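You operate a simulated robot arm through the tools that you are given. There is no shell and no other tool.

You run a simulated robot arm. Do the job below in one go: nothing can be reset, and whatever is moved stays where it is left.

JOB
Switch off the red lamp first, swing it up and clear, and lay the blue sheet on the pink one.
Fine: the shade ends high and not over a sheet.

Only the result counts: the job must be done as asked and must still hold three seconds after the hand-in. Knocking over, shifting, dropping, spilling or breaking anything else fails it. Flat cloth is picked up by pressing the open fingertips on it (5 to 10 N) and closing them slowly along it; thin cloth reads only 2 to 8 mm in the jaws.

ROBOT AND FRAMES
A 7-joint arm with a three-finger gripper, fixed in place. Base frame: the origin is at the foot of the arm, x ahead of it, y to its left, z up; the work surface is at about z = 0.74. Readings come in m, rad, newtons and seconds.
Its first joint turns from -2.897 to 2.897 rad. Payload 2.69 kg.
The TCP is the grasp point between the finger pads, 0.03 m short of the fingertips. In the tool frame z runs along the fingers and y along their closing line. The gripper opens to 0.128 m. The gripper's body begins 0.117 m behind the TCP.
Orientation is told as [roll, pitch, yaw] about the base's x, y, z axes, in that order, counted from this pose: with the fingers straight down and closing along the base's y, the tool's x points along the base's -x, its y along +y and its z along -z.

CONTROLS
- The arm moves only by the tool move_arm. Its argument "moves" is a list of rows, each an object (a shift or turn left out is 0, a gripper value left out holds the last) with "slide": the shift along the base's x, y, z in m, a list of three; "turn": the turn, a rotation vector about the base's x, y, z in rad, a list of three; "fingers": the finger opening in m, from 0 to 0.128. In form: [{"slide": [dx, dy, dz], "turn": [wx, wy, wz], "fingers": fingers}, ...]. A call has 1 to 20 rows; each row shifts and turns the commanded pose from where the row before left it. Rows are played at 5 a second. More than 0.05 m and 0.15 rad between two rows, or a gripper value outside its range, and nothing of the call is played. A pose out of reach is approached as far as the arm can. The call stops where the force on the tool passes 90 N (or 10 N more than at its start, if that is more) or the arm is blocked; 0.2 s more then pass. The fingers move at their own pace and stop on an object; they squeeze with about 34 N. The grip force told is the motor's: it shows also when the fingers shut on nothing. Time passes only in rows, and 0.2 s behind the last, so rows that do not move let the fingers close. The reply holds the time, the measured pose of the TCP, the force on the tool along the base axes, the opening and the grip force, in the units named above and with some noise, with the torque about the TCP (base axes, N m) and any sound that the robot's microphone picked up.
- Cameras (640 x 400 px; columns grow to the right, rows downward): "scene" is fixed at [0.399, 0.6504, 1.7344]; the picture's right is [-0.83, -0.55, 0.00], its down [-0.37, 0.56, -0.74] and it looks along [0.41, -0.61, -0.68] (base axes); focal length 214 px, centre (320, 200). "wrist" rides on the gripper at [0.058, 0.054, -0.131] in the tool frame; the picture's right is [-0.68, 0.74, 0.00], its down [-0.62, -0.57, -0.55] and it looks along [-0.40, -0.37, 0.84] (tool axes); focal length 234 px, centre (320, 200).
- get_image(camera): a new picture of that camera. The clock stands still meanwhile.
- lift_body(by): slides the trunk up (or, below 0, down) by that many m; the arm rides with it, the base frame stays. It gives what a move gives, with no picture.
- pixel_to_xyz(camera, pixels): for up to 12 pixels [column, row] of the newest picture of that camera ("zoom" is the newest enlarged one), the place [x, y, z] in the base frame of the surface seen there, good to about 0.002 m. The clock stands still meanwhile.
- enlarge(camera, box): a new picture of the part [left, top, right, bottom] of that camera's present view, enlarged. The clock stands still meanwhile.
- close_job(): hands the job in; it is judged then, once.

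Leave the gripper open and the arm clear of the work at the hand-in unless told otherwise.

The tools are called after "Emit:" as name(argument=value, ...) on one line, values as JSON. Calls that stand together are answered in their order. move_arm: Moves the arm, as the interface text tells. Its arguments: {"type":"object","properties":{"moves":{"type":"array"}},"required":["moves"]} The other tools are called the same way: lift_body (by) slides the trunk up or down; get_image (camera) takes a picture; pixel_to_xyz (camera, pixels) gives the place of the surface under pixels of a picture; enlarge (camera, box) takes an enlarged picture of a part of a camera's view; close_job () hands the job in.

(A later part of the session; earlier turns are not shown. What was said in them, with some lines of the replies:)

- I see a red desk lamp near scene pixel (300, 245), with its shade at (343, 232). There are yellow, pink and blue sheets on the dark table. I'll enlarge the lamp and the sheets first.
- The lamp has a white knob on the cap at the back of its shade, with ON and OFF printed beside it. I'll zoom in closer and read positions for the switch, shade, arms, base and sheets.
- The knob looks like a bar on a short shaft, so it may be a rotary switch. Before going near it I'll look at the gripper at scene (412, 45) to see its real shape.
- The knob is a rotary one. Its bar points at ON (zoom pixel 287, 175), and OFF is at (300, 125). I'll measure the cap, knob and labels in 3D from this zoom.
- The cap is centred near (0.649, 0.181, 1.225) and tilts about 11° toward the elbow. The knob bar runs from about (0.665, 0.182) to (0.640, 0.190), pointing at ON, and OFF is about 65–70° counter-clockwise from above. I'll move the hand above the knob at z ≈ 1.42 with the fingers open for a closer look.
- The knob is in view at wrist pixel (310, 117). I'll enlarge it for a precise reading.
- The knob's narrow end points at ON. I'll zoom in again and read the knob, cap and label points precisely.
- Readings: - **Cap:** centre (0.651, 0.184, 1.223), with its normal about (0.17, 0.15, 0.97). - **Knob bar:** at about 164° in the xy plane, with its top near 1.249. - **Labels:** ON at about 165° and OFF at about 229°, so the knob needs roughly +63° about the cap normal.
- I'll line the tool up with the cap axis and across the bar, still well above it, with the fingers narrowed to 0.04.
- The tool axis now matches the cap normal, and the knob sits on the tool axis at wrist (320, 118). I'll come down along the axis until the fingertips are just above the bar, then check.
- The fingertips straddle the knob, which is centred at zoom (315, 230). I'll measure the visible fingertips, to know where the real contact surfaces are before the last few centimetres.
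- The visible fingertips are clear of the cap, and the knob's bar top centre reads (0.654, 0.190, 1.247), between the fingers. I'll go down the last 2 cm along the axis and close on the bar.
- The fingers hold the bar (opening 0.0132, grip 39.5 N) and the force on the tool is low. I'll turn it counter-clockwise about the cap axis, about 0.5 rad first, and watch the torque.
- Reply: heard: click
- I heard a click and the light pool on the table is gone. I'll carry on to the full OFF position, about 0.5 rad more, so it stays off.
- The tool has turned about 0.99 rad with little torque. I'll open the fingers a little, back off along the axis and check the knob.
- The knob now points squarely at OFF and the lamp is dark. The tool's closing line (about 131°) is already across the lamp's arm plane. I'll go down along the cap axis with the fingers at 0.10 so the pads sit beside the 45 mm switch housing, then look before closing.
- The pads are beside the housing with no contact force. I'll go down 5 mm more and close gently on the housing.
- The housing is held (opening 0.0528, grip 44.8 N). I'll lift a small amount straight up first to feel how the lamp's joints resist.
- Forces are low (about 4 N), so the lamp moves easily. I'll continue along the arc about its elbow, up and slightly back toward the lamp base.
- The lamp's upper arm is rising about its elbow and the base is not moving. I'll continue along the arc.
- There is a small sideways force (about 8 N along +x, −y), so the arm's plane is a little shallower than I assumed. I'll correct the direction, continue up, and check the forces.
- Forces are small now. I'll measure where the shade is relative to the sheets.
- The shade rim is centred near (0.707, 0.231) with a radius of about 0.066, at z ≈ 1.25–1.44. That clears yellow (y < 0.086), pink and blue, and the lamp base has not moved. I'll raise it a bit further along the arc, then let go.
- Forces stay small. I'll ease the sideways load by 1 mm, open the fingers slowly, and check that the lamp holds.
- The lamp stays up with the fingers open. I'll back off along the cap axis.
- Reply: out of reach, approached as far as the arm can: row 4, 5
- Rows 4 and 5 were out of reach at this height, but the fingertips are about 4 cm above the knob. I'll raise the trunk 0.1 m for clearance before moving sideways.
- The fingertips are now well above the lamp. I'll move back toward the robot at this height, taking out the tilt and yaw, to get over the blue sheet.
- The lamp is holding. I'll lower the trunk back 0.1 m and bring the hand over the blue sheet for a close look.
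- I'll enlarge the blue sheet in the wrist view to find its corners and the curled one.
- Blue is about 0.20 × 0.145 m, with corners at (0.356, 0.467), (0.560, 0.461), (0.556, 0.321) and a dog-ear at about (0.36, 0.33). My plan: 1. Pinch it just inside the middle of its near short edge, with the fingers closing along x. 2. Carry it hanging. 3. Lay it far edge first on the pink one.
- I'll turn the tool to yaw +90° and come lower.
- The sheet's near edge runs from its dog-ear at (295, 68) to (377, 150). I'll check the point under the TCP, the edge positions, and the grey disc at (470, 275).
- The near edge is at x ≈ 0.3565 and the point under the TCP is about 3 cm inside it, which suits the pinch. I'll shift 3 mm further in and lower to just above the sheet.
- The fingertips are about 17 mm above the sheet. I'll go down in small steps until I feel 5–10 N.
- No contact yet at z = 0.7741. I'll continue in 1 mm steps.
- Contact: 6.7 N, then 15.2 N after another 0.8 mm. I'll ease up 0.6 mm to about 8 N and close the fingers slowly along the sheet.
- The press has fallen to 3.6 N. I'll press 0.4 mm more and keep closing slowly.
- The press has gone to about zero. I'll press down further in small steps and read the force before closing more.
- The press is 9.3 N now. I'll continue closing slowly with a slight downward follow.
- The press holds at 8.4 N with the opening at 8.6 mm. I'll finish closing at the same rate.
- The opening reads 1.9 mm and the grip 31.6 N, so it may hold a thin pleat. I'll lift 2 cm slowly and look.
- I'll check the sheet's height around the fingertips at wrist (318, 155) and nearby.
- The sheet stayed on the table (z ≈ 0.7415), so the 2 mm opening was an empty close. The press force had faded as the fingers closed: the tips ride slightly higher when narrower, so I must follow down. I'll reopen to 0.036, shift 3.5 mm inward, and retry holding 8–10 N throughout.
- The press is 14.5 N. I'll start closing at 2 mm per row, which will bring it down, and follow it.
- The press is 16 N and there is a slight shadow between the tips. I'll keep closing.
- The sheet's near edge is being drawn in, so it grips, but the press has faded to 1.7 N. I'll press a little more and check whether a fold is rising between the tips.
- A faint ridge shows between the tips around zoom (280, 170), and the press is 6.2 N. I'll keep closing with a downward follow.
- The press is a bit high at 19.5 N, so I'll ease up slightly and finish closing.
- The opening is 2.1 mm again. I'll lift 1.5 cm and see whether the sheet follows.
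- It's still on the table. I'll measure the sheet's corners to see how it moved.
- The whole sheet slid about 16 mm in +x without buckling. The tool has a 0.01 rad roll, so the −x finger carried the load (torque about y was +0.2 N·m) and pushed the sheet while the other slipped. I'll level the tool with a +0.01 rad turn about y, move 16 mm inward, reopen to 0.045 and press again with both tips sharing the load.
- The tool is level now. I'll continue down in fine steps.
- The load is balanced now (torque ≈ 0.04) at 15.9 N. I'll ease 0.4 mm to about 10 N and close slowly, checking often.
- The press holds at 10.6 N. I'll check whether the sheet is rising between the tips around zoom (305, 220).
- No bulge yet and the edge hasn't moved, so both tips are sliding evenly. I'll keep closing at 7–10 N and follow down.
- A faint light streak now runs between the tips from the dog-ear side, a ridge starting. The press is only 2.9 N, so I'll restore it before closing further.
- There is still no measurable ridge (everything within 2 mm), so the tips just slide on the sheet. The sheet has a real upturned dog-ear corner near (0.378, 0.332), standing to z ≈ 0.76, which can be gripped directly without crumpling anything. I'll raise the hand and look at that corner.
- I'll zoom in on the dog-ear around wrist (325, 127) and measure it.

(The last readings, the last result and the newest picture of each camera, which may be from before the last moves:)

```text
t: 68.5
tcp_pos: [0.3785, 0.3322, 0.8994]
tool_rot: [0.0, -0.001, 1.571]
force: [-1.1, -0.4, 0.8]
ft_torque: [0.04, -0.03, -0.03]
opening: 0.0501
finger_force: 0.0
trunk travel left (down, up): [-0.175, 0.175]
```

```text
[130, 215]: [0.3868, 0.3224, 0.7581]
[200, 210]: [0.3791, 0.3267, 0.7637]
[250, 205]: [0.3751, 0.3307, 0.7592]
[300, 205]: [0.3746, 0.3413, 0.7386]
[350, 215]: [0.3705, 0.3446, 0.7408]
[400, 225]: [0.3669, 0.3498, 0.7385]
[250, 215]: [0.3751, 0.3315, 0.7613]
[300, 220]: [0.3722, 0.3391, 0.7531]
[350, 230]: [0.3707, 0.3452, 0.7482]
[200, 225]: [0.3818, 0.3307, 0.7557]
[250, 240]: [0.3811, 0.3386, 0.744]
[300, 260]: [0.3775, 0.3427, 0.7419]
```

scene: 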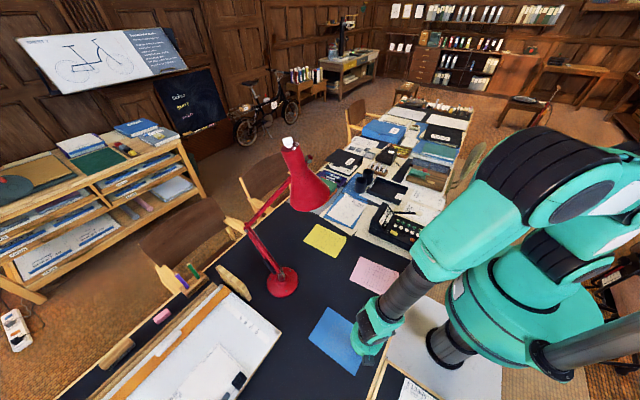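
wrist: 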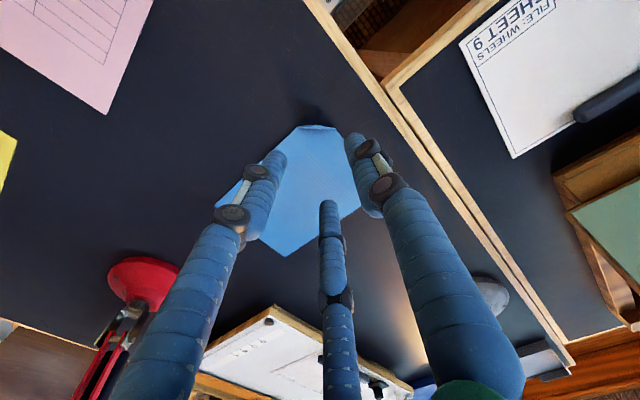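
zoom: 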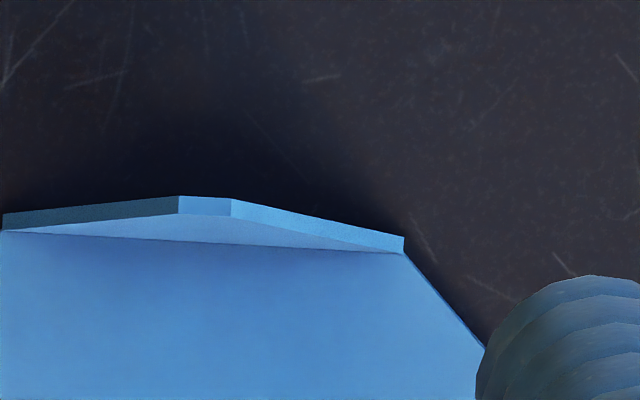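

The dog-ear is a crisp flap. Its fold line runs from about (0.370, 0.355) to (0.402, 0.3225), and its top is near (0.377, 0.329, 0.764). Gripping it means closing along the 45° direction, so I'll turn the tool to yaw −45° above it with the fingers at 0.04.

Emit:
move_arm(moves=[{"turn": [0, 0, -0.1386], "fingers": 0.04}, {"turn": [0, 0, -0.1386]}, {"turn": [0, 0, -0.1386]}, {"turn": [0, 0, -0.1386]}, {"turn": [0, 0, -0.1386]}, {"turn": [0, 0, -0.1386]}, {"turn": [0, 0, -0.1386]}, {"turn": [0, 0, -0.1386]}, {"turn": [0, 0, -0.1386]}, {"turn": [0, 0, -0.1386]}, {"turn": [0, 0, -0.1386]}, {"turn": [0, 0, -0.1386]}, {"turn": [0, 0, -0.1386]}, {"turn": [0, 0, -0.1386]}, {"turn": [0, 0, -0.1386]}, {"turn": [0, 0, -0.1386]}, {"turn": [0, 0, -0.1384], "slide": [0.003, 0.002, -0.01]}, {}])

Emit:
get_image(camera="wrist")

Emit:
enlarge(camera="wrist", box=[256, 80, 384, 180])

```text
t: 72.3
tcp_pos: [0.3828, 0.3333, 0.8902]
tool_rot: [0.0, -0.001, -0.788]
force: [0.6, 0.4, 0.6]
ft_torque: [0.0, -0.02, 0.03]
opening: 0.0397
finger_force: 0.1
trunk travel left (down, up): [-0.175, 0.175]
```

```text
taken
```

wrist: 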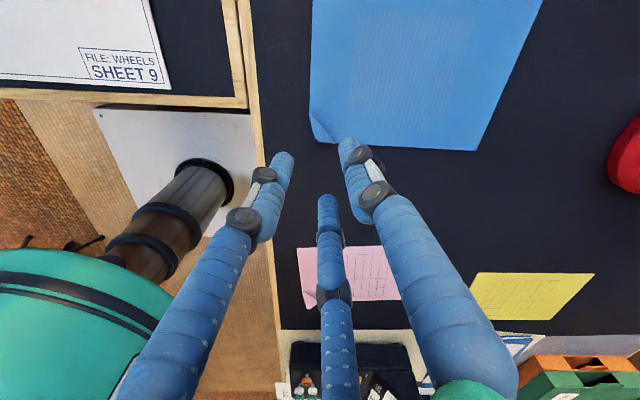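

```text
4.00 times, centred on (320, 130) of wrist
```

zoom: 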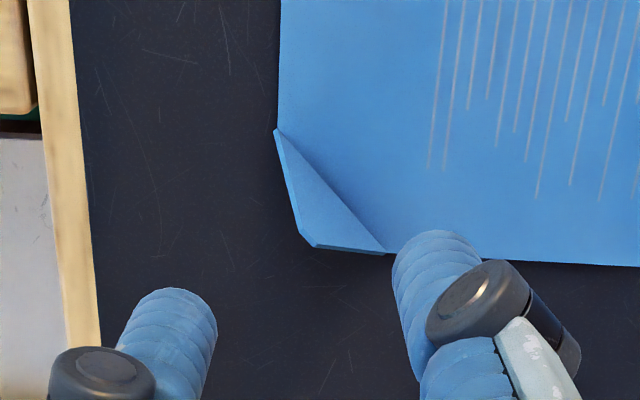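

The flap is clear now: its fold line goes from (275, 130) to (385, 253) and its tip is near (310, 242). I'll measure it.

Emit:
pixel_to_xyz(camera="zoom", pixels=[[277, 135], [380, 250], [303, 232], [318, 244], [310, 238], [300, 190], [320, 210], [340, 235], [330, 190], [345, 210], [290, 165], [360, 247]])

```text
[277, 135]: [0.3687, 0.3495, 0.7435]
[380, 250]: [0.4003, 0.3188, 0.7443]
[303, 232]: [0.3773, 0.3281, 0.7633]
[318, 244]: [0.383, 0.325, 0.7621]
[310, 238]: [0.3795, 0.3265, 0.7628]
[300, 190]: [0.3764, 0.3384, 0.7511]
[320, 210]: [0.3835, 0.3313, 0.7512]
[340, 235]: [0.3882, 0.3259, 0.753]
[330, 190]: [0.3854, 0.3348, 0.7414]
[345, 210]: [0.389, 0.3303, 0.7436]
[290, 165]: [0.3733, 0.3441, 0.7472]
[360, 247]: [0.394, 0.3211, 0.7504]
```

The flap's mid-height centre is (0.3825, 0.331, 0.7525). I'll centre on it and lower until the tips are about 15 mm above the sheet, then check.

Emit:
move_arm(moves=[{"slide": [-0.0005, -0.0025, -0.025]}, {"slide": [0, 0, -0.025]}, {"slide": [0, 0, -0.025]}, {"slide": [0, 0, -0.02]}, {"slide": [0, 0, -0.007]}, {}])

Emit:
enlarge(camera="wrist", box=[256, 100, 384, 220])

```text
t: 73.7
tcp_pos: [0.3821, 0.3312, 0.7885]
tool_rot: [0.0, 0.0, -0.785]
force: [0.5, 0.5, -0.2]
ft_torque: [-0.01, 0.0, -0.03]
opening: 0.0399
finger_force: 0.1
trunk travel left (down, up): [-0.175, 0.175]
```

```text
3.33 times, centred on (320, 160) of wrist
```

zoom: 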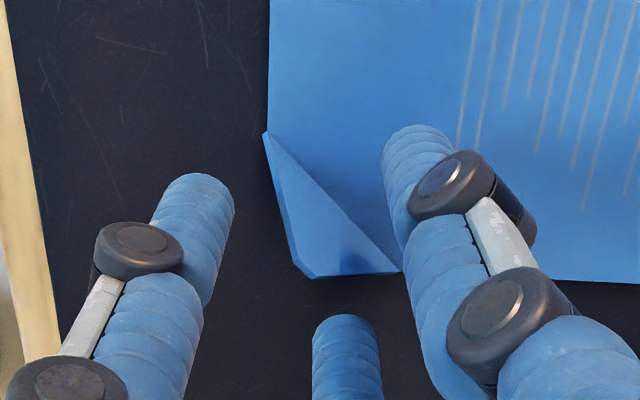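

The flap sits between the fingers. I'll lower to 0.7755, just off the sheet, and close slowly on it.

Emit:
move_arm(moves=[{"slide": [0, 0, -0.007]}, {"slide": [0, 0, -0.006]}, {}, {"fingers": 0.034}, {"fingers": 0.028}, {"fingers": 0.022}, {}])

Emit:
enlarge(camera="wrist", box=[256, 100, 384, 220])

```text
t: 75.3
tcp_pos: [0.3827, 0.3323, 0.7751]
tool_rot: [-0.001, -0.002, -0.786]
force: [0.2, -0.2, -0.5]
ft_torque: [0.01, 0.02, 0.0]
opening: 0.0221
finger_force: 0.0
trunk travel left (down, up): [-0.175, 0.175]
```

```text
3.33 times, centred on (320, 160) of wrist
```

zoom: 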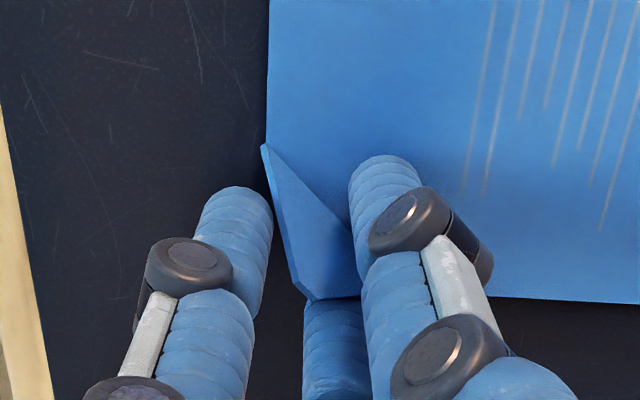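

No contact force yet and the flap is centred between the tips. I'll close the rest of the way slowly.

Emit:
move_arm(moves=[{"fingers": 0.018}, {"fingers": 0.014}, {"fingers": 0.011}, {"fingers": 0.008}, {"fingers": 0.005}, {"fingers": 0.002}, {"fingers": 0.0}, {}, {}])

Emit:
enlarge(camera="wrist", box=[256, 100, 384, 220])

```text
t: 77.3
tcp_pos: [0.3814, 0.3324, 0.7752]
tool_rot: [0.0, -0.001, -0.784]
force: [-0.4, -1.1, 1.1]
ft_torque: [0.19, -0.31, -0.05]
opening: 0.0102
finger_force: 34.4
trunk travel left (down, up): [-0.175, 0.175]
```

```text
3.33 times, centred on (320, 160) of wrist
```

zoom: 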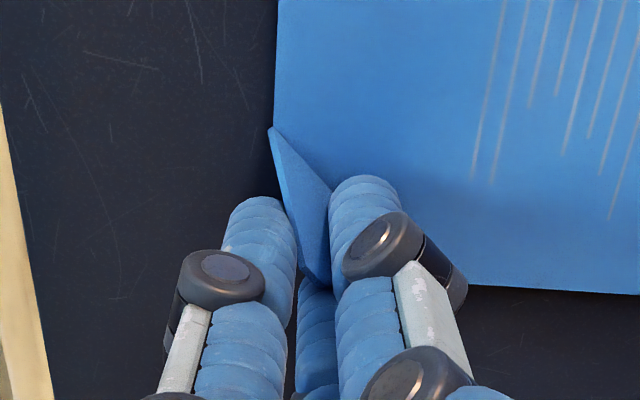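

The fingers hold the flap: opening 10.2 mm, grip 34.4 N, with a small reaction torque. I'll lift slowly by 3 cm and look.

Emit:
move_arm(moves=[{"slide": [0, 0, 0.005]}, {"slide": [0, 0, 0.005]}, {"slide": [0, 0, 0.01]}, {"slide": [0, 0, 0.01]}, {}])

Emit:
get_image(camera="wrist")

Emit:
get_image(camera="scene")

```text
t: 78.5
tcp_pos: [0.381, 0.3317, 0.8058]
tool_rot: [0.0, 0.0, -0.785]
force: [0.5, 0.2, 1.8]
ft_torque: [0.2, -0.31, -0.03]
opening: 0.0085
finger_force: 34.1
trunk travel left (down, up): [-0.175, 0.175]
```

```text
taken
```

wrist: 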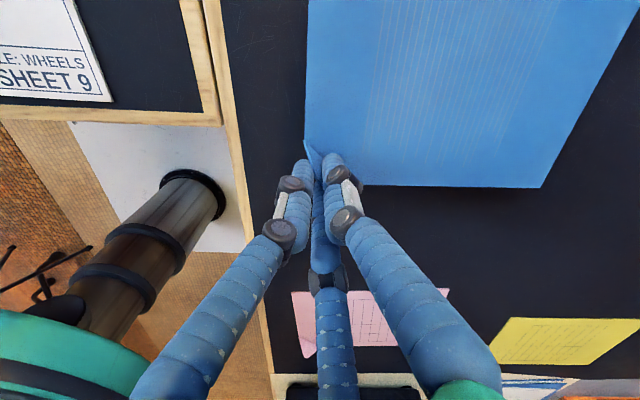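

```text
taken
```

scene: 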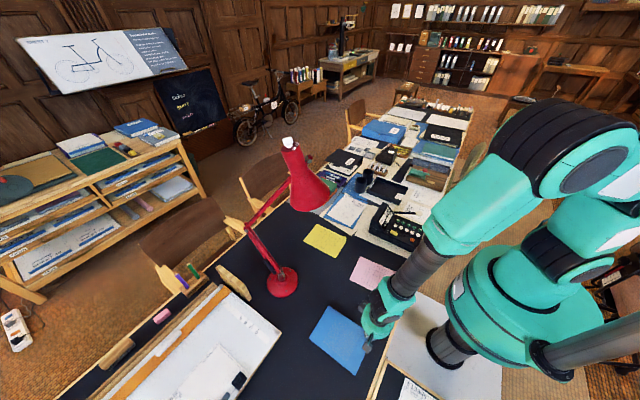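

The sheet looks lifted, since it appears larger in the wrist view. I'll measure heights across it.

Emit:
pixel_to_xyz(camera="wrist", pixels=[[310, 135], [320, 100], [360, 175], [400, 100], [450, 180], [535, 180], [590, 90], [625, 10], [450, 50], [330, 20], [500, 100], [400, 180]])

Emit:
enlarge(camera="scene", box=[290, 270, 418, 400])

```text
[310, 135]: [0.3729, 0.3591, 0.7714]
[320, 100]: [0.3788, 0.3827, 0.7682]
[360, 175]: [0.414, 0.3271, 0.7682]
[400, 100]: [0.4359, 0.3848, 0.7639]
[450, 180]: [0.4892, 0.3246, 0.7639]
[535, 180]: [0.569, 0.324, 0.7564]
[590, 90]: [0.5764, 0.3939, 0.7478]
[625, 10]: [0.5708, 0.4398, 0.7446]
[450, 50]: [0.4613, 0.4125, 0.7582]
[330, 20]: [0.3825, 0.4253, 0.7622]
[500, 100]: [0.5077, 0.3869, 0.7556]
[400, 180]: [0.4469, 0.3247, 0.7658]
```

```text
3.08 times, centred on (354, 335) of scene
```

zoom: 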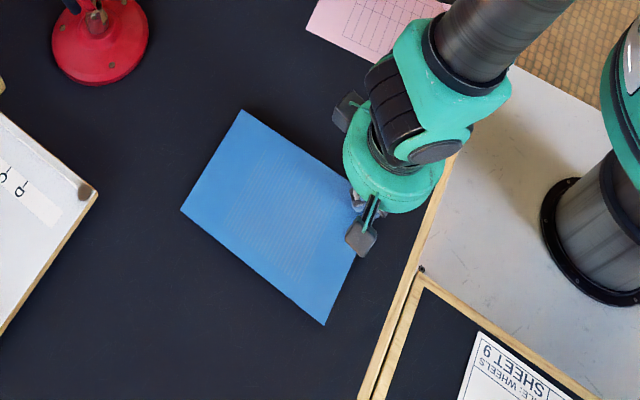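

The sheet lifts as a nearly rigid plane, from z = 0.771 at the held corner down to 0.745 at the far corner. I'll raise it another 10 cm slowly and see how it hangs.

Emit:
move_arm(moves=[{"slide": [0, 0, 0.012]}, {"slide": [0, 0, 0.012]}, {"slide": [0, 0, 0.012]}, {"slide": [0, 0, 0.012]}, {"slide": [0, 0, 0.012]}, {"slide": [0, 0, 0.012]}, {"slide": [0, 0, 0.012]}, {"slide": [0, 0, 0.012]}, {}])

Emit:
get_image(camera="wrist")

Emit:
get_image(camera="scene")

```text
t: 80.5
tcp_pos: [0.3811, 0.332, 0.9012]
tool_rot: [0.001, -0.001, -0.785]
force: [0.1, -0.3, -0.1]
ft_torque: [-0.02, 0.01, -0.03]
opening: 0.0056
finger_force: 34.1
trunk travel left (down, up): [-0.175, 0.175]
```

```text
taken
```

wrist: 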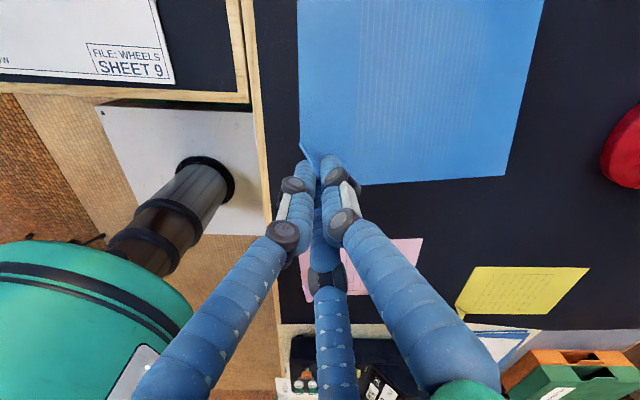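

```text
taken
```

scene: 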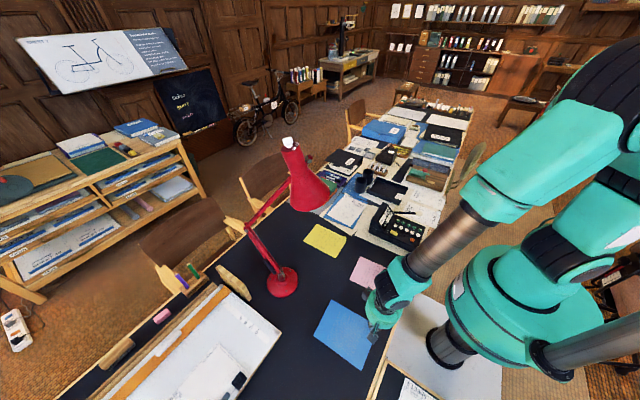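

Emit:
pixel_to_xyz(camera="wrist", pixels=[[305, 140], [310, 100], [360, 178], [400, 100], [450, 176], [503, 172], [520, 90], [540, 8], [430, 20], [303, 10], [470, 100], [400, 178]])

Emit:
enlarge(camera="scene", box=[290, 250, 418, 390])

Emit:
enlarge(camera="wrist", box=[256, 100, 384, 220])

```text
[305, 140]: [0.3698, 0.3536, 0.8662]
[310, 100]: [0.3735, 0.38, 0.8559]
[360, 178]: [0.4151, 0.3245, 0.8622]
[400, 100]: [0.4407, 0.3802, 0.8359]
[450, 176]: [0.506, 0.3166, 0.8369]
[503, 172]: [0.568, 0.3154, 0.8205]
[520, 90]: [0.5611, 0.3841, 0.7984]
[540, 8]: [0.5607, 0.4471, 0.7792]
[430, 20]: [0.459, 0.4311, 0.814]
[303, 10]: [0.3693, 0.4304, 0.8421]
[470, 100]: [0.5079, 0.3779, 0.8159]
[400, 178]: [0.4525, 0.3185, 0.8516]
```

```text
2.86 times, centred on (354, 320) of scene
```

zoom: 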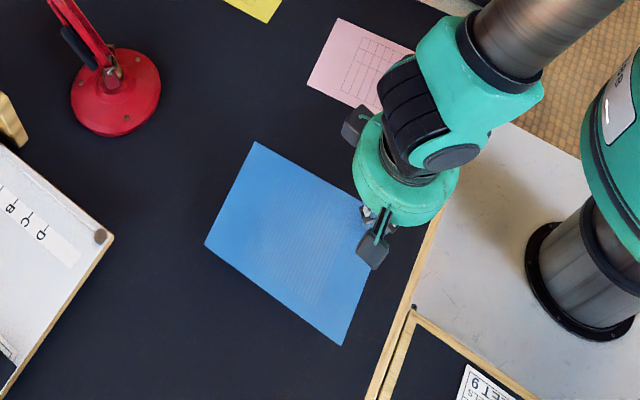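

```text
3.33 times, centred on (320, 160) of wrist
```

zoom: 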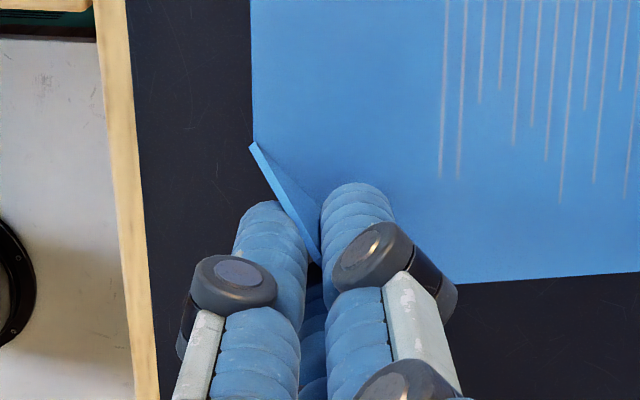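

The sheet hangs off the table as a stiff plane tilted about 23°, with the flap clamped (opening 5.6 mm). Pink has its own dog-ear at the matching near, −y corner, so I need pink's exact outline. I'll move the hand aside toward −x and up, so the scene camera sees pink unobstructed.

Emit:
move_arm(moves=[{"slide": [0, 0, 0.03]}, {"slide": [-0.02, 0.0, 0.025]}, {"slide": [-0.03, 0.005, 0.02]}, {"slide": [-0.035, 0.005, 0.02]}, {"slide": [-0.035, 0.005, 0.01]}, {"slide": [-0.03, 0.005, 0]}, {}])

Emit:
get_image(camera="scene")

Emit:
enlarge(camera="scene", box=[335, 245, 415, 310])

```text
t: 82.1
tcp_pos: [0.2319, 0.3512, 1.0062]
tool_rot: [-0.001, 0.001, -0.784]
force: [-0.4, 0.3, 0.4]
ft_torque: [-0.03, -0.03, -0.02]
opening: 0.006
finger_force: 33.7
trunk travel left (down, up): [-0.175, 0.175]
```

```text
taken
```

scene: 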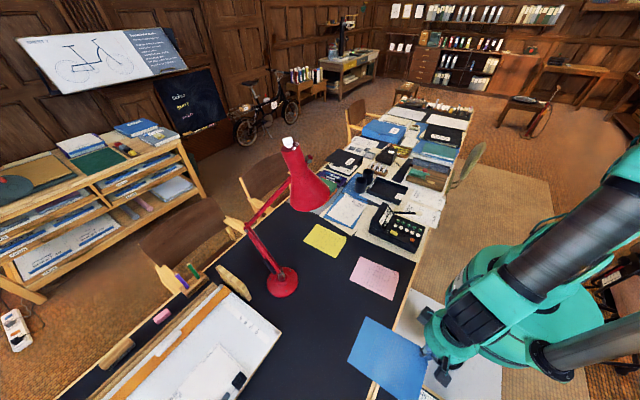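

```text
6.15 times, centred on (375, 278) of scene
```

zoom: 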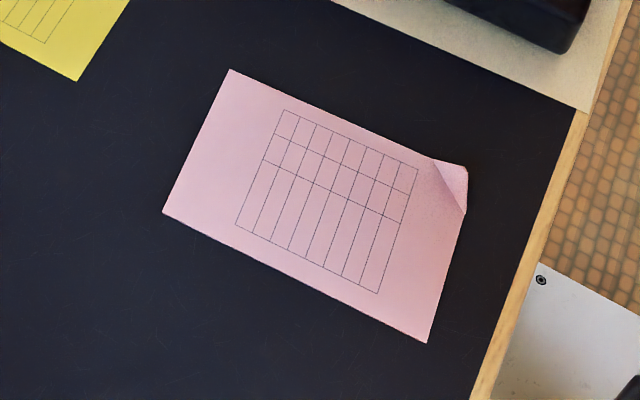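

Pink is fully visible, with its dog-ear at zoom (455, 180). I'll measure its corners, fold ends and flap.

Emit:
pixel_to_xyz(camera="zoom", pixels=[[231, 72], [165, 212], [426, 340], [434, 160], [462, 211], [464, 170], [455, 168], [466, 190], [350, 116], [300, 278], [198, 142], [445, 275]])

Emit:
pixel_to_xyz(camera="scene", pixels=[[365, 319], [424, 344], [349, 362], [413, 398], [385, 340], [395, 370], [300, 185], [286, 142]])

```text
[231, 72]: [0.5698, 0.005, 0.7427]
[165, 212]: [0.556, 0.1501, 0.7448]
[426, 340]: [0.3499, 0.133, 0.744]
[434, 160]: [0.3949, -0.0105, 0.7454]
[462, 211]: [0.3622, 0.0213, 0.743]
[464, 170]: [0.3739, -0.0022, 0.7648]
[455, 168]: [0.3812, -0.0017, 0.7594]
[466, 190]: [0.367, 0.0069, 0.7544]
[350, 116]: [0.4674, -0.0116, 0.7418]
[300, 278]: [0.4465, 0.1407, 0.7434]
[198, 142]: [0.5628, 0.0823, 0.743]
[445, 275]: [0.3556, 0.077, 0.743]
```

```text
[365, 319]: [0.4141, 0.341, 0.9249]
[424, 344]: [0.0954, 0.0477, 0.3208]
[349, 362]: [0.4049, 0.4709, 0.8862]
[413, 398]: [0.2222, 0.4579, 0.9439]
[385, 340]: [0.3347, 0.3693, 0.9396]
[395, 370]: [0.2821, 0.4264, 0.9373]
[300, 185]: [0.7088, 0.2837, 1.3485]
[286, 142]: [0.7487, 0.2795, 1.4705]
```

Pink is an A5-size sheet centred at (0.460, 0.069) and turned about 5.5°. Its fold ends are near (0.395, −0.010) and (0.362, 0.021). I'll tilt the tool so blue is nearly level, with the far corner slightly low, add about 7° of yaw, and carry it over pink at a safe height.

Emit:
move_arm(moves=[{"turn": [0.0804, -0.075, 0]}, {"turn": [0.0804, -0.075, 0]}, {"turn": [0.0804, -0.075, 0]}, {"turn": [0, 0, 0.124]}, {"slide": [0.0141, -0.0354, -0.004]}, {"slide": [0.0141, -0.0354, -0.004]}, {"slide": [0.0141, -0.0354, -0.004]}, {"slide": [0.0141, -0.0354, -0.004]}, {"slide": [0.0141, -0.0354, -0.004]}, {"slide": [0.0141, -0.0354, -0.004]}, {"slide": [0.0141, -0.0354, -0.004]}, {"slide": [0.0141, -0.0354, -0.004]}, {"slide": [0.0141, -0.0354, -0.004]}, {"slide": [0.0141, -0.0354, -0.004]}, {}])

Emit:
get_image(camera="scene")

Emit:
get_image(camera="wrist")

```text
t: 85.3
tcp_pos: [0.3734, -0.003, 0.9644]
tool_rot: [0.329, 0.013, -0.661]
force: [-0.5, 0.0, 0.8]
ft_torque: [0.0, 0.04, 0.02]
opening: 0.0062
finger_force: 33.6
trunk travel left (down, up): [-0.175, 0.175]
```

```text
taken
```

scene: 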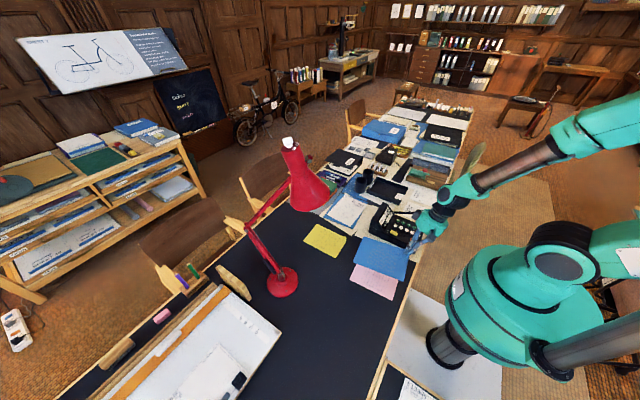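

```text
taken
```

wrist: 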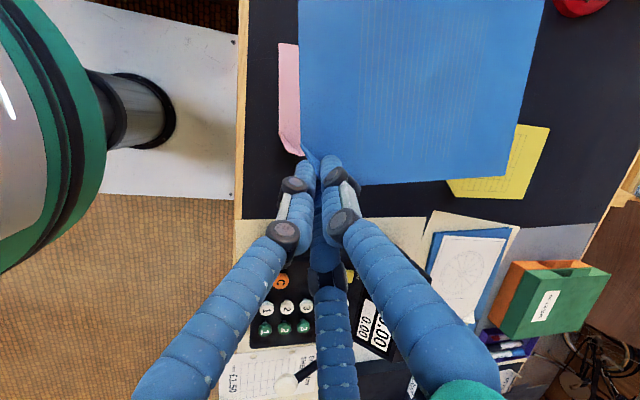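

Blue now hovers over pink. I'll measure blue's corners and the nearby keypad machine (around scene (398, 225)) to plan the final approach.

Emit:
enlarge(camera="scene", box=[330, 190, 458, 310])

```text
3.33 times, centred on (394, 250) of scene
```

zoom: 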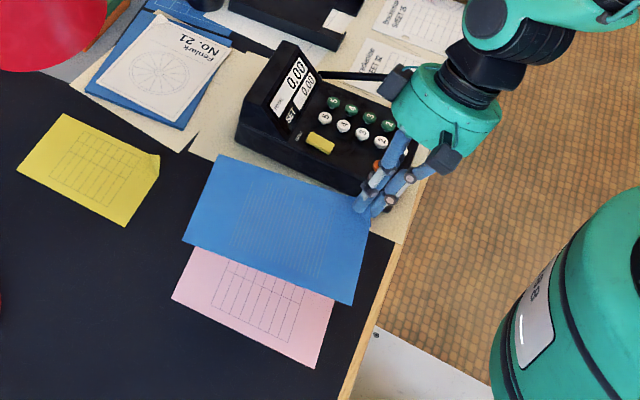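

Emit:
pixel_to_xyz(camera="zoom", pixels=[[221, 157], [184, 242], [350, 303], [372, 240], [369, 228], [300, 185], [280, 270], [270, 230], [360, 190], [240, 125], [300, 60], [390, 165]])

Emit:
pixel_to_xyz(camera="wrist", pixels=[[303, 145], [365, 182], [505, 172], [542, 8], [302, 8], [420, 90], [283, 110], [290, 45], [370, 300], [270, 330], [350, 270], [400, 225]])

```text
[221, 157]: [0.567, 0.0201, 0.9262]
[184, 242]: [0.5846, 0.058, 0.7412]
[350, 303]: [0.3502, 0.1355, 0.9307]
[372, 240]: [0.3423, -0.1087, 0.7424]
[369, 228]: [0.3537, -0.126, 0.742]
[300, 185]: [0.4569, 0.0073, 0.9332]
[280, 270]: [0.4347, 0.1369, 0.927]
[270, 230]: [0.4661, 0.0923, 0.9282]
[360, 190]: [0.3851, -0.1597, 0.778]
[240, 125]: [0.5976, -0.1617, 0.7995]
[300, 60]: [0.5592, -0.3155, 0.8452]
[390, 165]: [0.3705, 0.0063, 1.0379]
```

```text
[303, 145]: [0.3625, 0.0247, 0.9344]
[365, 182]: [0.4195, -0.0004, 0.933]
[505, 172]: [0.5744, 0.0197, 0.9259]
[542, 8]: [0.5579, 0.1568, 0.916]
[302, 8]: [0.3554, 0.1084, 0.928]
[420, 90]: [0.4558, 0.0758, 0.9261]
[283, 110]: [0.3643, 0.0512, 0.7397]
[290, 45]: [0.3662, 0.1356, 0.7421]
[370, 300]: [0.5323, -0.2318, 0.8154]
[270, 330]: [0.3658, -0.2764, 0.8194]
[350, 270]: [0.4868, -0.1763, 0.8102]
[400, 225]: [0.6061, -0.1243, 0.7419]
```

Blue's centre is about (0.462, 0.078) against pink's (0.460, 0.069), and blue is about 1° over-rotated. Its far corner hangs about 20 mm lower than the held fold, which keeps the fingers above pink's dog-ear at touch-down. I'll trim the yaw by −0.02 rad, nudge 2 mm, lower 14 cm, and measure again.

Emit:
move_arm(moves=[{"turn": [0, 0, -0.02], "slide": [0.0015, 0.002, 0]}, {"slide": [0, 0, -0.025]}, {"slide": [0, 0, -0.025]}, {"slide": [0, 0, -0.025]}, {"slide": [0, 0, -0.025]}, {"slide": [0, 0, -0.02]}, {"slide": [0, 0, -0.02]}, {}])

Emit:
get_image(camera="wrist")

Emit:
enlarge(camera="scene", box=[330, 220, 426, 310])

```text
t: 87.1
tcp_pos: [0.3748, 0.0002, 0.8251]
tool_rot: [0.331, 0.013, -0.679]
force: [0.6, 0.1, -0.9]
ft_torque: [-0.01, 0.03, -0.01]
opening: 0.0057
finger_force: 34.5
trunk travel left (down, up): [-0.175, 0.175]
```

```text
taken
```

wrist: 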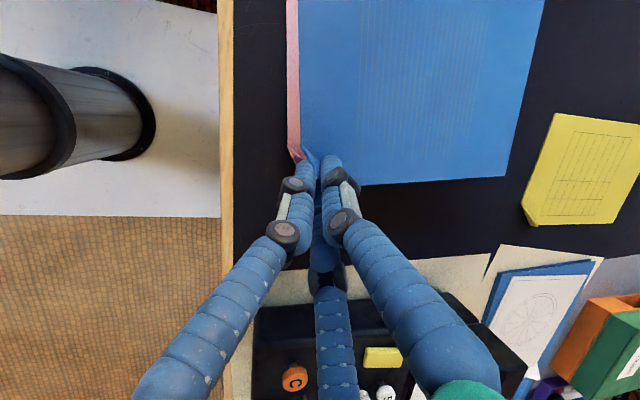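

```text
4.44 times, centred on (378, 265) of scene
```

zoom: 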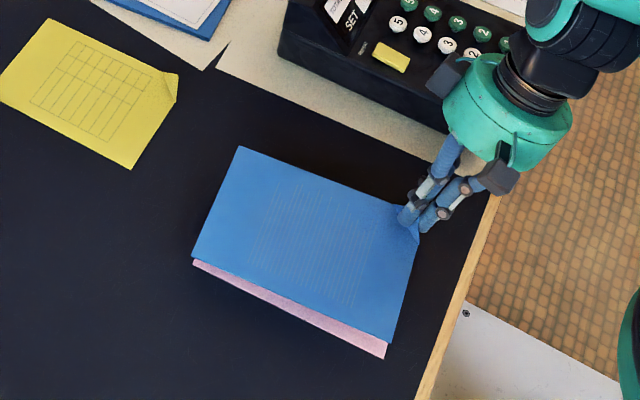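

It's coming down well. I'll measure blue's corners and pink's visible edge.

Emit:
pixel_to_xyz(camera="zoom", pixels=[[241, 150], [195, 256], [389, 339], [415, 250], [300, 210], [398, 208], [196, 264], [384, 355], [290, 312], [300, 307], [350, 185], [440, 190]])

Emit:
pixel_to_xyz(camera="wrist", pixels=[[302, 146], [365, 182], [504, 174], [538, 20], [303, 10], [294, 148], [297, 155], [290, 60], [288, 10], [300, 60], [430, 180], [291, 150]])

```text
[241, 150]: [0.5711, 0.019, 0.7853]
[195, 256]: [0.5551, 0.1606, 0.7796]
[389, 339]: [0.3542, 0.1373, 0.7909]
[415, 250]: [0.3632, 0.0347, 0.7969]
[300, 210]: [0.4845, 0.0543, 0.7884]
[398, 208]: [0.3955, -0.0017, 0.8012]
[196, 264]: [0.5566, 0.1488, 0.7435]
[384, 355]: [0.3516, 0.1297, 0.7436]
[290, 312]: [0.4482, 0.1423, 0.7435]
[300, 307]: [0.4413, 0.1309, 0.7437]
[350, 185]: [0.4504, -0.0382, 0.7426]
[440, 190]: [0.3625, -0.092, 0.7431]
```

```text
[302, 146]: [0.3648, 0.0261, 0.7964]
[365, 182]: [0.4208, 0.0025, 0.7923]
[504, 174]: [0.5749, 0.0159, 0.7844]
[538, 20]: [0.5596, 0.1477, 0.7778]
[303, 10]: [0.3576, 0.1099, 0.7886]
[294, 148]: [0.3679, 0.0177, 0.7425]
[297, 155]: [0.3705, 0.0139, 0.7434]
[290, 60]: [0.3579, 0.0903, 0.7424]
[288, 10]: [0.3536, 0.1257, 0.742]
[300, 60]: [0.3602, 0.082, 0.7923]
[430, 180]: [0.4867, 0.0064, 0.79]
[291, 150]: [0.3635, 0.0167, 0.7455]
```

Blue's centre is now (0.463, 0.078), a 3 × 9 mm offset from pink, which lets blue's dog-ear nest just inside pink's. I'll trim y by −2 mm and lower another 27 mm, then check.

Emit:
move_arm(moves=[{"slide": [0, -0.002, -0.01]}, {"slide": [0, 0, -0.01]}, {"slide": [0, 0, -0.007]}, {}])

Emit:
get_image(camera="wrist")

Emit:
enlarge(camera="scene", box=[330, 220, 426, 310])

Emit:
pixel_to_xyz(camera="zoom", pixels=[[241, 157], [196, 263], [386, 345], [300, 210], [195, 262], [330, 320]])

```text
t: 88.1
tcp_pos: [0.3747, -0.0031, 0.7987]
tool_rot: [0.33, 0.013, -0.678]
force: [-0.4, -0.6, -0.5]
ft_torque: [-0.04, 0.03, 0.02]
opening: 0.0061
finger_force: 33.3
trunk travel left (down, up): [-0.175, 0.175]
```

```text
taken
```

wrist: 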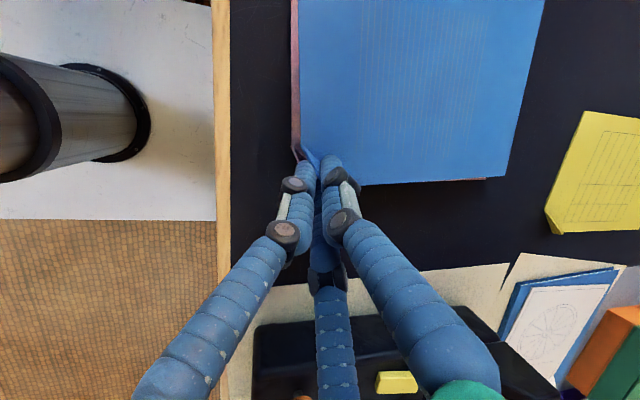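

```text
4.44 times, centred on (378, 265) of scene
```

zoom: 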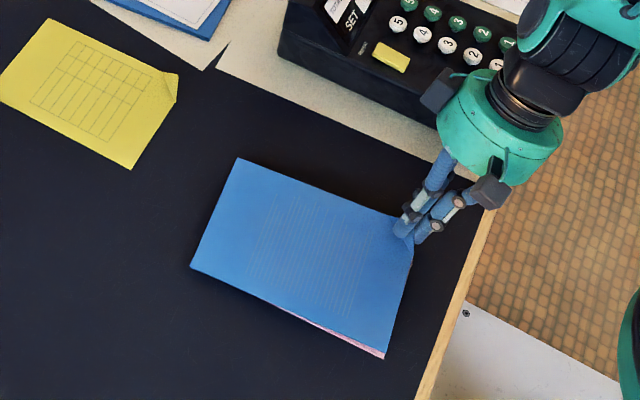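

```text
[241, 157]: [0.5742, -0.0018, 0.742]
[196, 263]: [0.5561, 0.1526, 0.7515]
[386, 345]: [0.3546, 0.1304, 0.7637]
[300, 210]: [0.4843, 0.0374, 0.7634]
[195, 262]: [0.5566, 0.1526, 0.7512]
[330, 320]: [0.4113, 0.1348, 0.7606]
```

Blue's low far corner is at z ≈ 0.751 and pink's top is at 0.7435. I'll lower the last few millimetres gently, watching the force.

Emit:
move_arm(moves=[{"slide": [0, 0, -0.002]}, {"slide": [0, 0, -0.002]}, {}])

Emit:
move_arm(moves=[{"slide": [0, 0, -0.0015]}, {}])

Emit:
enlarge(camera="scene", box=[330, 220, 426, 310])

Emit:
enlarge(camera="wrist", box=[256, 100, 384, 200])

```text
t: 88.9
tcp_pos: [0.3741, -0.0021, 0.7949]
tool_rot: [0.329, 0.012, -0.678]
force: [0.2, -0.1, -0.5]
ft_torque: [-0.05, 0.04, 0.01]
opening: 0.0059
finger_force: 33.9
trunk travel left (down, up): [-0.175, 0.175]
```

```text
t: 89.5
tcp_pos: [0.374, -0.0016, 0.7933]
tool_rot: [0.329, 0.014, -0.679]
force: [0.1, -0.7, -0.5]
ft_torque: [0.0, -0.01, 0.01]
opening: 0.006
finger_force: 33.8
trunk travel left (down, up): [-0.175, 0.175]
```

```text
4.44 times, centred on (378, 265) of scene
```

zoom: 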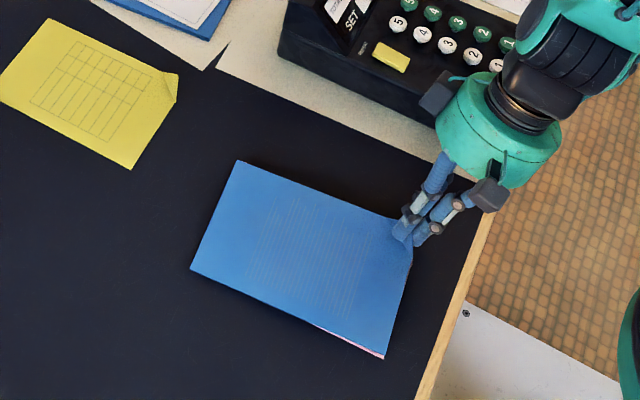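

```text
4.00 times, centred on (320, 150) of wrist
```

zoom: 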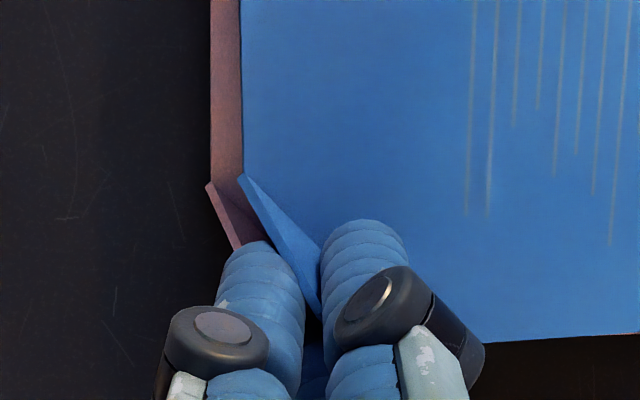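

Blue's far corner is practically touching pink with no force, and the outer finger is very close to pink's dog-ear. To avoid nudging it, I'll rise 4 mm and open only the inner finger in effect, shifting the tool along its closing axis as it opens so the outer finger stays put.

Emit:
move_arm(moves=[{"slide": [0, 0, 0.002]}, {"slide": [0, 0, 0.002]}, {"slide": [0.0007, 0.0009, 0.0004], "fingers": 0.008}, {"slide": [0.0009, 0.0011, 0.0005], "fingers": 0.011}, {"slide": [0.0009, 0.0011, 0.0005], "fingers": 0.014}, {}])

Emit:
enlarge(camera="scene", box=[330, 220, 426, 310])

Emit:
enlarge(camera="wrist", box=[256, 100, 384, 200])

```text
t: 90.9
tcp_pos: [0.3774, 0.0011, 0.7988]
tool_rot: [0.329, 0.012, -0.678]
force: [0.7, 0.5, 0.4]
ft_torque: [0.05, 0.0, -0.03]
opening: 0.0141
finger_force: 0.0
trunk travel left (down, up): [-0.175, 0.175]
```

```text
4.44 times, centred on (378, 265) of scene
```

zoom: 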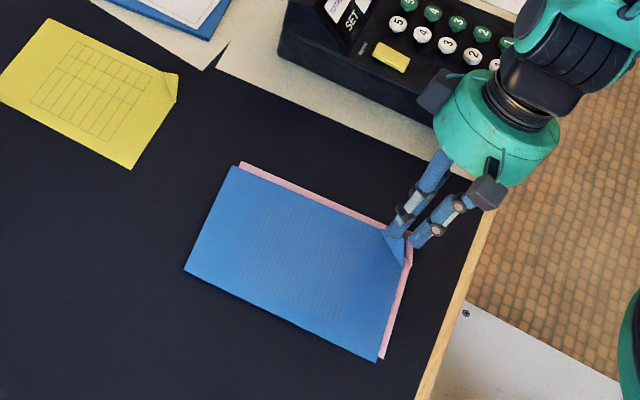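

```text
4.00 times, centred on (320, 150) of wrist
```

zoom: 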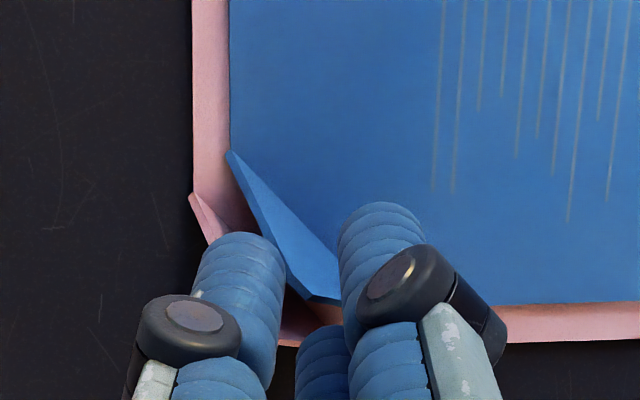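

Blue has dropped onto pink, with its dog-ear inside pink's. I'll go straight up clear of the flaps and then inspect the result.

Emit:
move_arm(moves=[{"slide": [0, 0, 0.005]}, {"slide": [0, 0, 0.01]}, {"slide": [0, 0, 0.02]}, {"slide": [-0.004, -0.005, 0.03]}, {"slide": [-0.004, -0.005, 0.03]}, {"slide": [0, 0, 0.04]}, {"slide": [0, 0, 0.04]}, {"slide": [0, 0, 0.04]}, {}])

Emit:
get_image(camera="scene")

Emit:
enlarge(camera="scene", box=[330, 220, 426, 310])

Emit:
get_image(camera="wrist")

```text
t: 92.9
tcp_pos: [0.3687, -0.0077, 1.0144]
tool_rot: [0.328, 0.013, -0.679]
force: [-0.6, 0.3, 0.1]
ft_torque: [-0.05, -0.04, 0.01]
opening: 0.0143
finger_force: 0.0
trunk travel left (down, up): [-0.175, 0.175]
```

```text
taken
```

scene: 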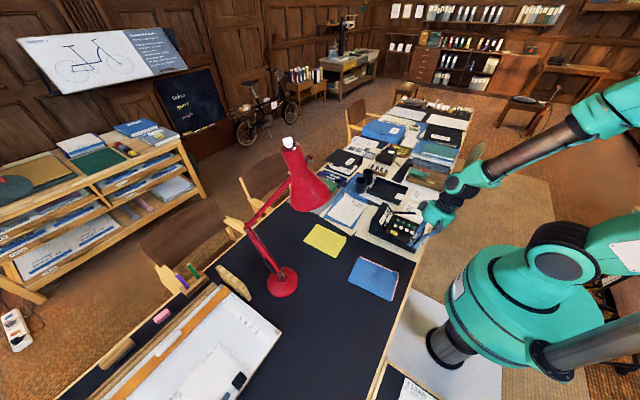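

```text
4.44 times, centred on (378, 265) of scene
```

zoom: 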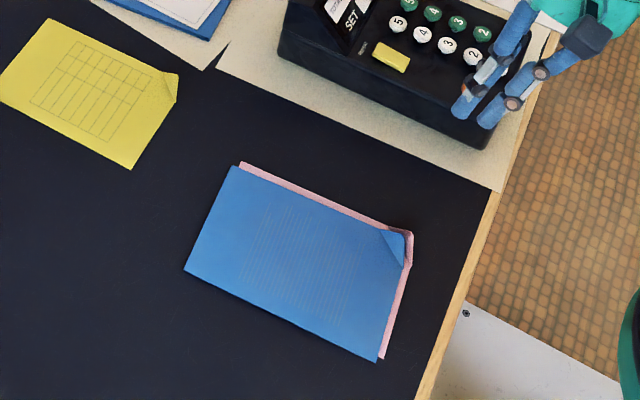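

```text
taken
```

wrist: 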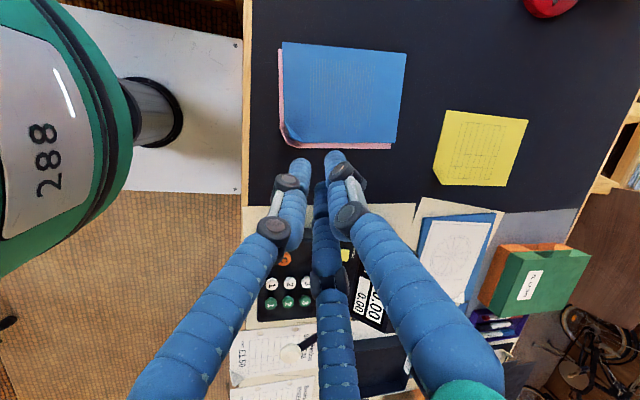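

Blue lies on pink. I'll measure corners, flatness, and whether pink moved.

Emit:
pixel_to_xyz(camera="zoom", pixels=[[231, 168], [187, 269], [377, 359], [300, 260], [380, 232], [403, 265], [240, 164], [384, 356], [400, 290], [330, 195], [406, 236], [210, 220]])

Emit:
enlarge(camera="wrist", box=[264, 30, 424, 160])

Emit:
pixel_to_xyz(camera="wrist", pixels=[[284, 43], [404, 55], [393, 140], [288, 118], [302, 141], [391, 147], [281, 51], [345, 90], [281, 110], [299, 145], [330, 146], [290, 130]])

```text
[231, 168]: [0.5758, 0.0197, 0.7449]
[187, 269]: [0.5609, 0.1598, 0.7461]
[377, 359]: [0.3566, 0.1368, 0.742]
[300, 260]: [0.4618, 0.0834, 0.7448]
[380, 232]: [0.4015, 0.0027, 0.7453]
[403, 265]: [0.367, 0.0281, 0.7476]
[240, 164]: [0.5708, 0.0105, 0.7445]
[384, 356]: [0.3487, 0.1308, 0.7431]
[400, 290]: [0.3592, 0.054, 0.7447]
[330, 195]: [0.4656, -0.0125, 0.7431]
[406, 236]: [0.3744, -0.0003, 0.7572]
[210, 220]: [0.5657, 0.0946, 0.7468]
```

```text
3.08 times, centred on (344, 95) of wrist
```

zoom: 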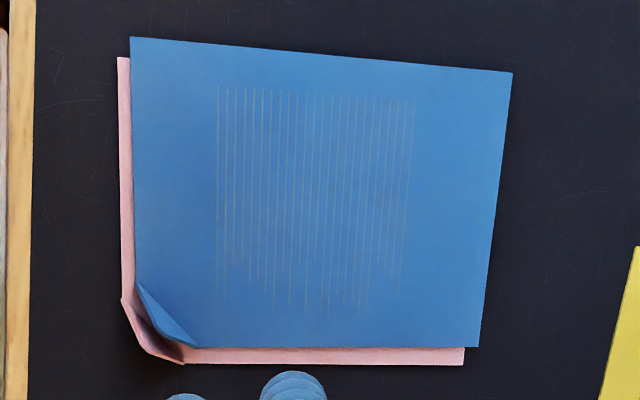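

```text
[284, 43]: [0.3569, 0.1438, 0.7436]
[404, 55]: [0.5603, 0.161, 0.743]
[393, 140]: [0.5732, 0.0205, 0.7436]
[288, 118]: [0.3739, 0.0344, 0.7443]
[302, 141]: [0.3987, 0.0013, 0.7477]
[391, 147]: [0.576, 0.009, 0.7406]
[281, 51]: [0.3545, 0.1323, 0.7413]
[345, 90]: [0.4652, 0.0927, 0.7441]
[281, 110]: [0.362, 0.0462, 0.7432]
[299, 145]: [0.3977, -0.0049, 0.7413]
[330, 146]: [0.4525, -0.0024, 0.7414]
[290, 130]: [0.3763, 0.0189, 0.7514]
```

Blue is flat on pink (z 0.743–0.747) and aligned in angle, with centre (0.466, 0.081) against pink's (0.460, 0.069). Pink's visible edges read as before. Now I'll open the gripper, straighten the tool and move the arm up and clear, then check the lamp.

Emit:
move_arm(moves=[{"slide": [-0.01, 0, 0.03], "fingers": 0.06}, {"slide": [-0.01, 0, 0.03], "turn": [-0.085, 0.0687, 0], "fingers": 0.11}, {"slide": [-0.01, 0, 0.035], "turn": [-0.085, 0.0687, 0]}, {"slide": [-0.01, 0, 0.035], "turn": [-0.085, 0.0687, 0]}, {"slide": [0, -0.01, 0.04]}, {"slide": [0, -0.02, 0.04]}, {"slide": [0, -0.03, 0.04]}, {"slide": [0, -0.03, 0.04]}, {}])

Emit:
get_image(camera="scene")

Emit:
enlarge(camera="scene", box=[230, 120, 390, 300])

Emit:
get_image(camera="wrist")

```text
t: 94.9
tcp_pos: [0.3287, -0.0988, 1.3034]
tool_rot: [0.002, 0.012, -0.681]
force: [1.5, -0.1, -0.3]
ft_torque: [0.04, 0.0, -0.02]
opening: 0.1098
finger_force: 0.1
trunk travel left (down, up): [-0.175, 0.175]
```

```text
taken
```

scene: 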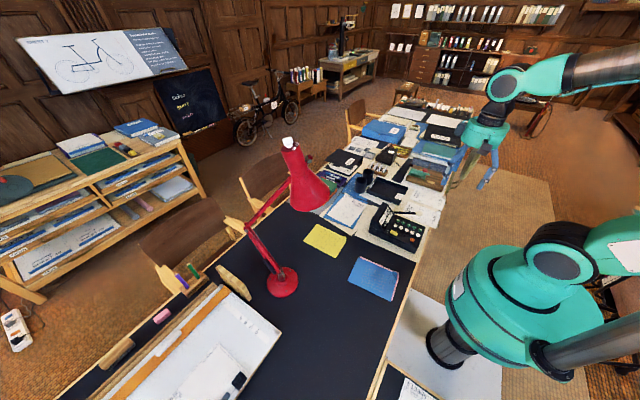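

```text
2.22 times, centred on (310, 210) of scene
```

zoom: 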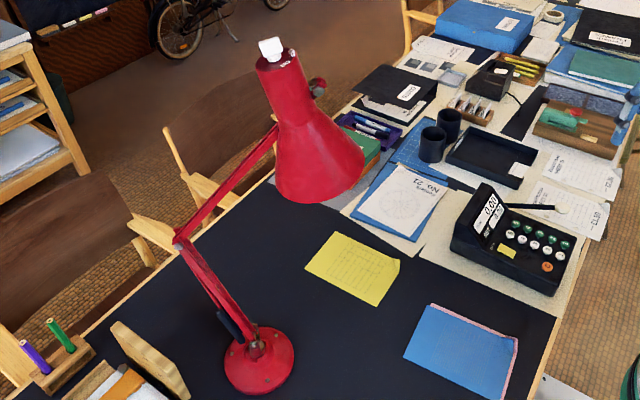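

```text
taken
```

wrist: 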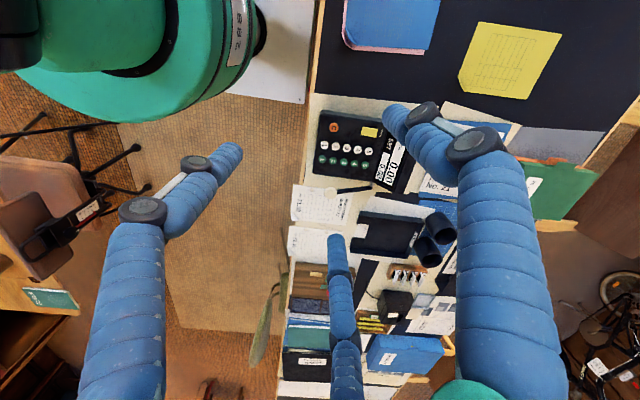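

The arm is clear. I'll do a final check on the lamp: its switch, shade height and position, and base.

Emit:
pixel_to_xyz(camera="zoom", pixels=[[280, 190], [310, 201], [350, 190], [363, 160], [300, 140], [290, 80], [270, 50], [180, 240], [258, 345], [228, 300], [320, 85], [230, 200]])

Emit:
enlarge(camera="scene", box=[270, 130, 334, 180])

```text
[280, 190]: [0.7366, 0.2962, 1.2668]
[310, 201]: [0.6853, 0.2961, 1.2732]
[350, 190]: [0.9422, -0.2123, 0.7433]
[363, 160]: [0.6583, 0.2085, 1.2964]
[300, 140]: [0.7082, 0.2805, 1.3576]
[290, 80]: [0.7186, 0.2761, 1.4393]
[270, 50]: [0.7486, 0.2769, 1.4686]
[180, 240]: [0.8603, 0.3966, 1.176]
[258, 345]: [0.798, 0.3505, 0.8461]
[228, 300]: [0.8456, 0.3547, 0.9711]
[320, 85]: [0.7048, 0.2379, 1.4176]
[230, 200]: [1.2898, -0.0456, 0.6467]
```

```text
8.00 times, centred on (302, 155) of scene
```

zoom: 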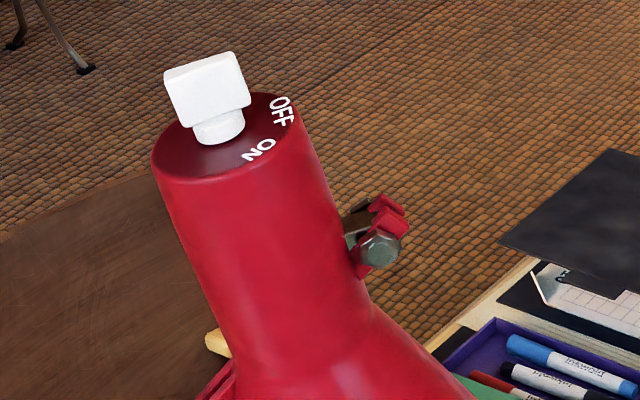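

Final state:
- **Lamp:** switched off with the knob at OFF. The shade's rim is at z ≈ 1.27 and its cap at about 1.46, over bare table near (0.71, 0.24). The base is where it was.
- **Sheets:** blue lies flat on pink, about 13 mm off centre.
- **Arm:** clear of the work with the gripper open.

I'm handing in.

Emit:
close_job()

```text
The job is handed in.
```

The lamp is off and swung clear, and the blue sheet is lying flat on the pink one. I've handed the job in; the reply only confirmed receipt, so I don't have the verdict.

- **Lamp:** the knob clicked over to OFF and the light went out. The shade is up at about z = 1.27 to 1.46, over bare table near (0.71, 0.24), and not above any sheet. The base did not move.
- **Sheets:** blue lines up with pink in angle and sits about 13 mm off its centre, covering roughly 89% of it. Pink's visible edges measured the same as before.
- **Pickup:** pressing and closing on the sheet did not work, because it is too stiff to fold. It slid about 16 mm on the table during those tries. I picked it up by its upturned corner instead.
- **Release:** I let go with the held corner about 2 cm above pink, so that end dropped the last bit and settled flat.

The gripper is open and the arm is clear of the table.
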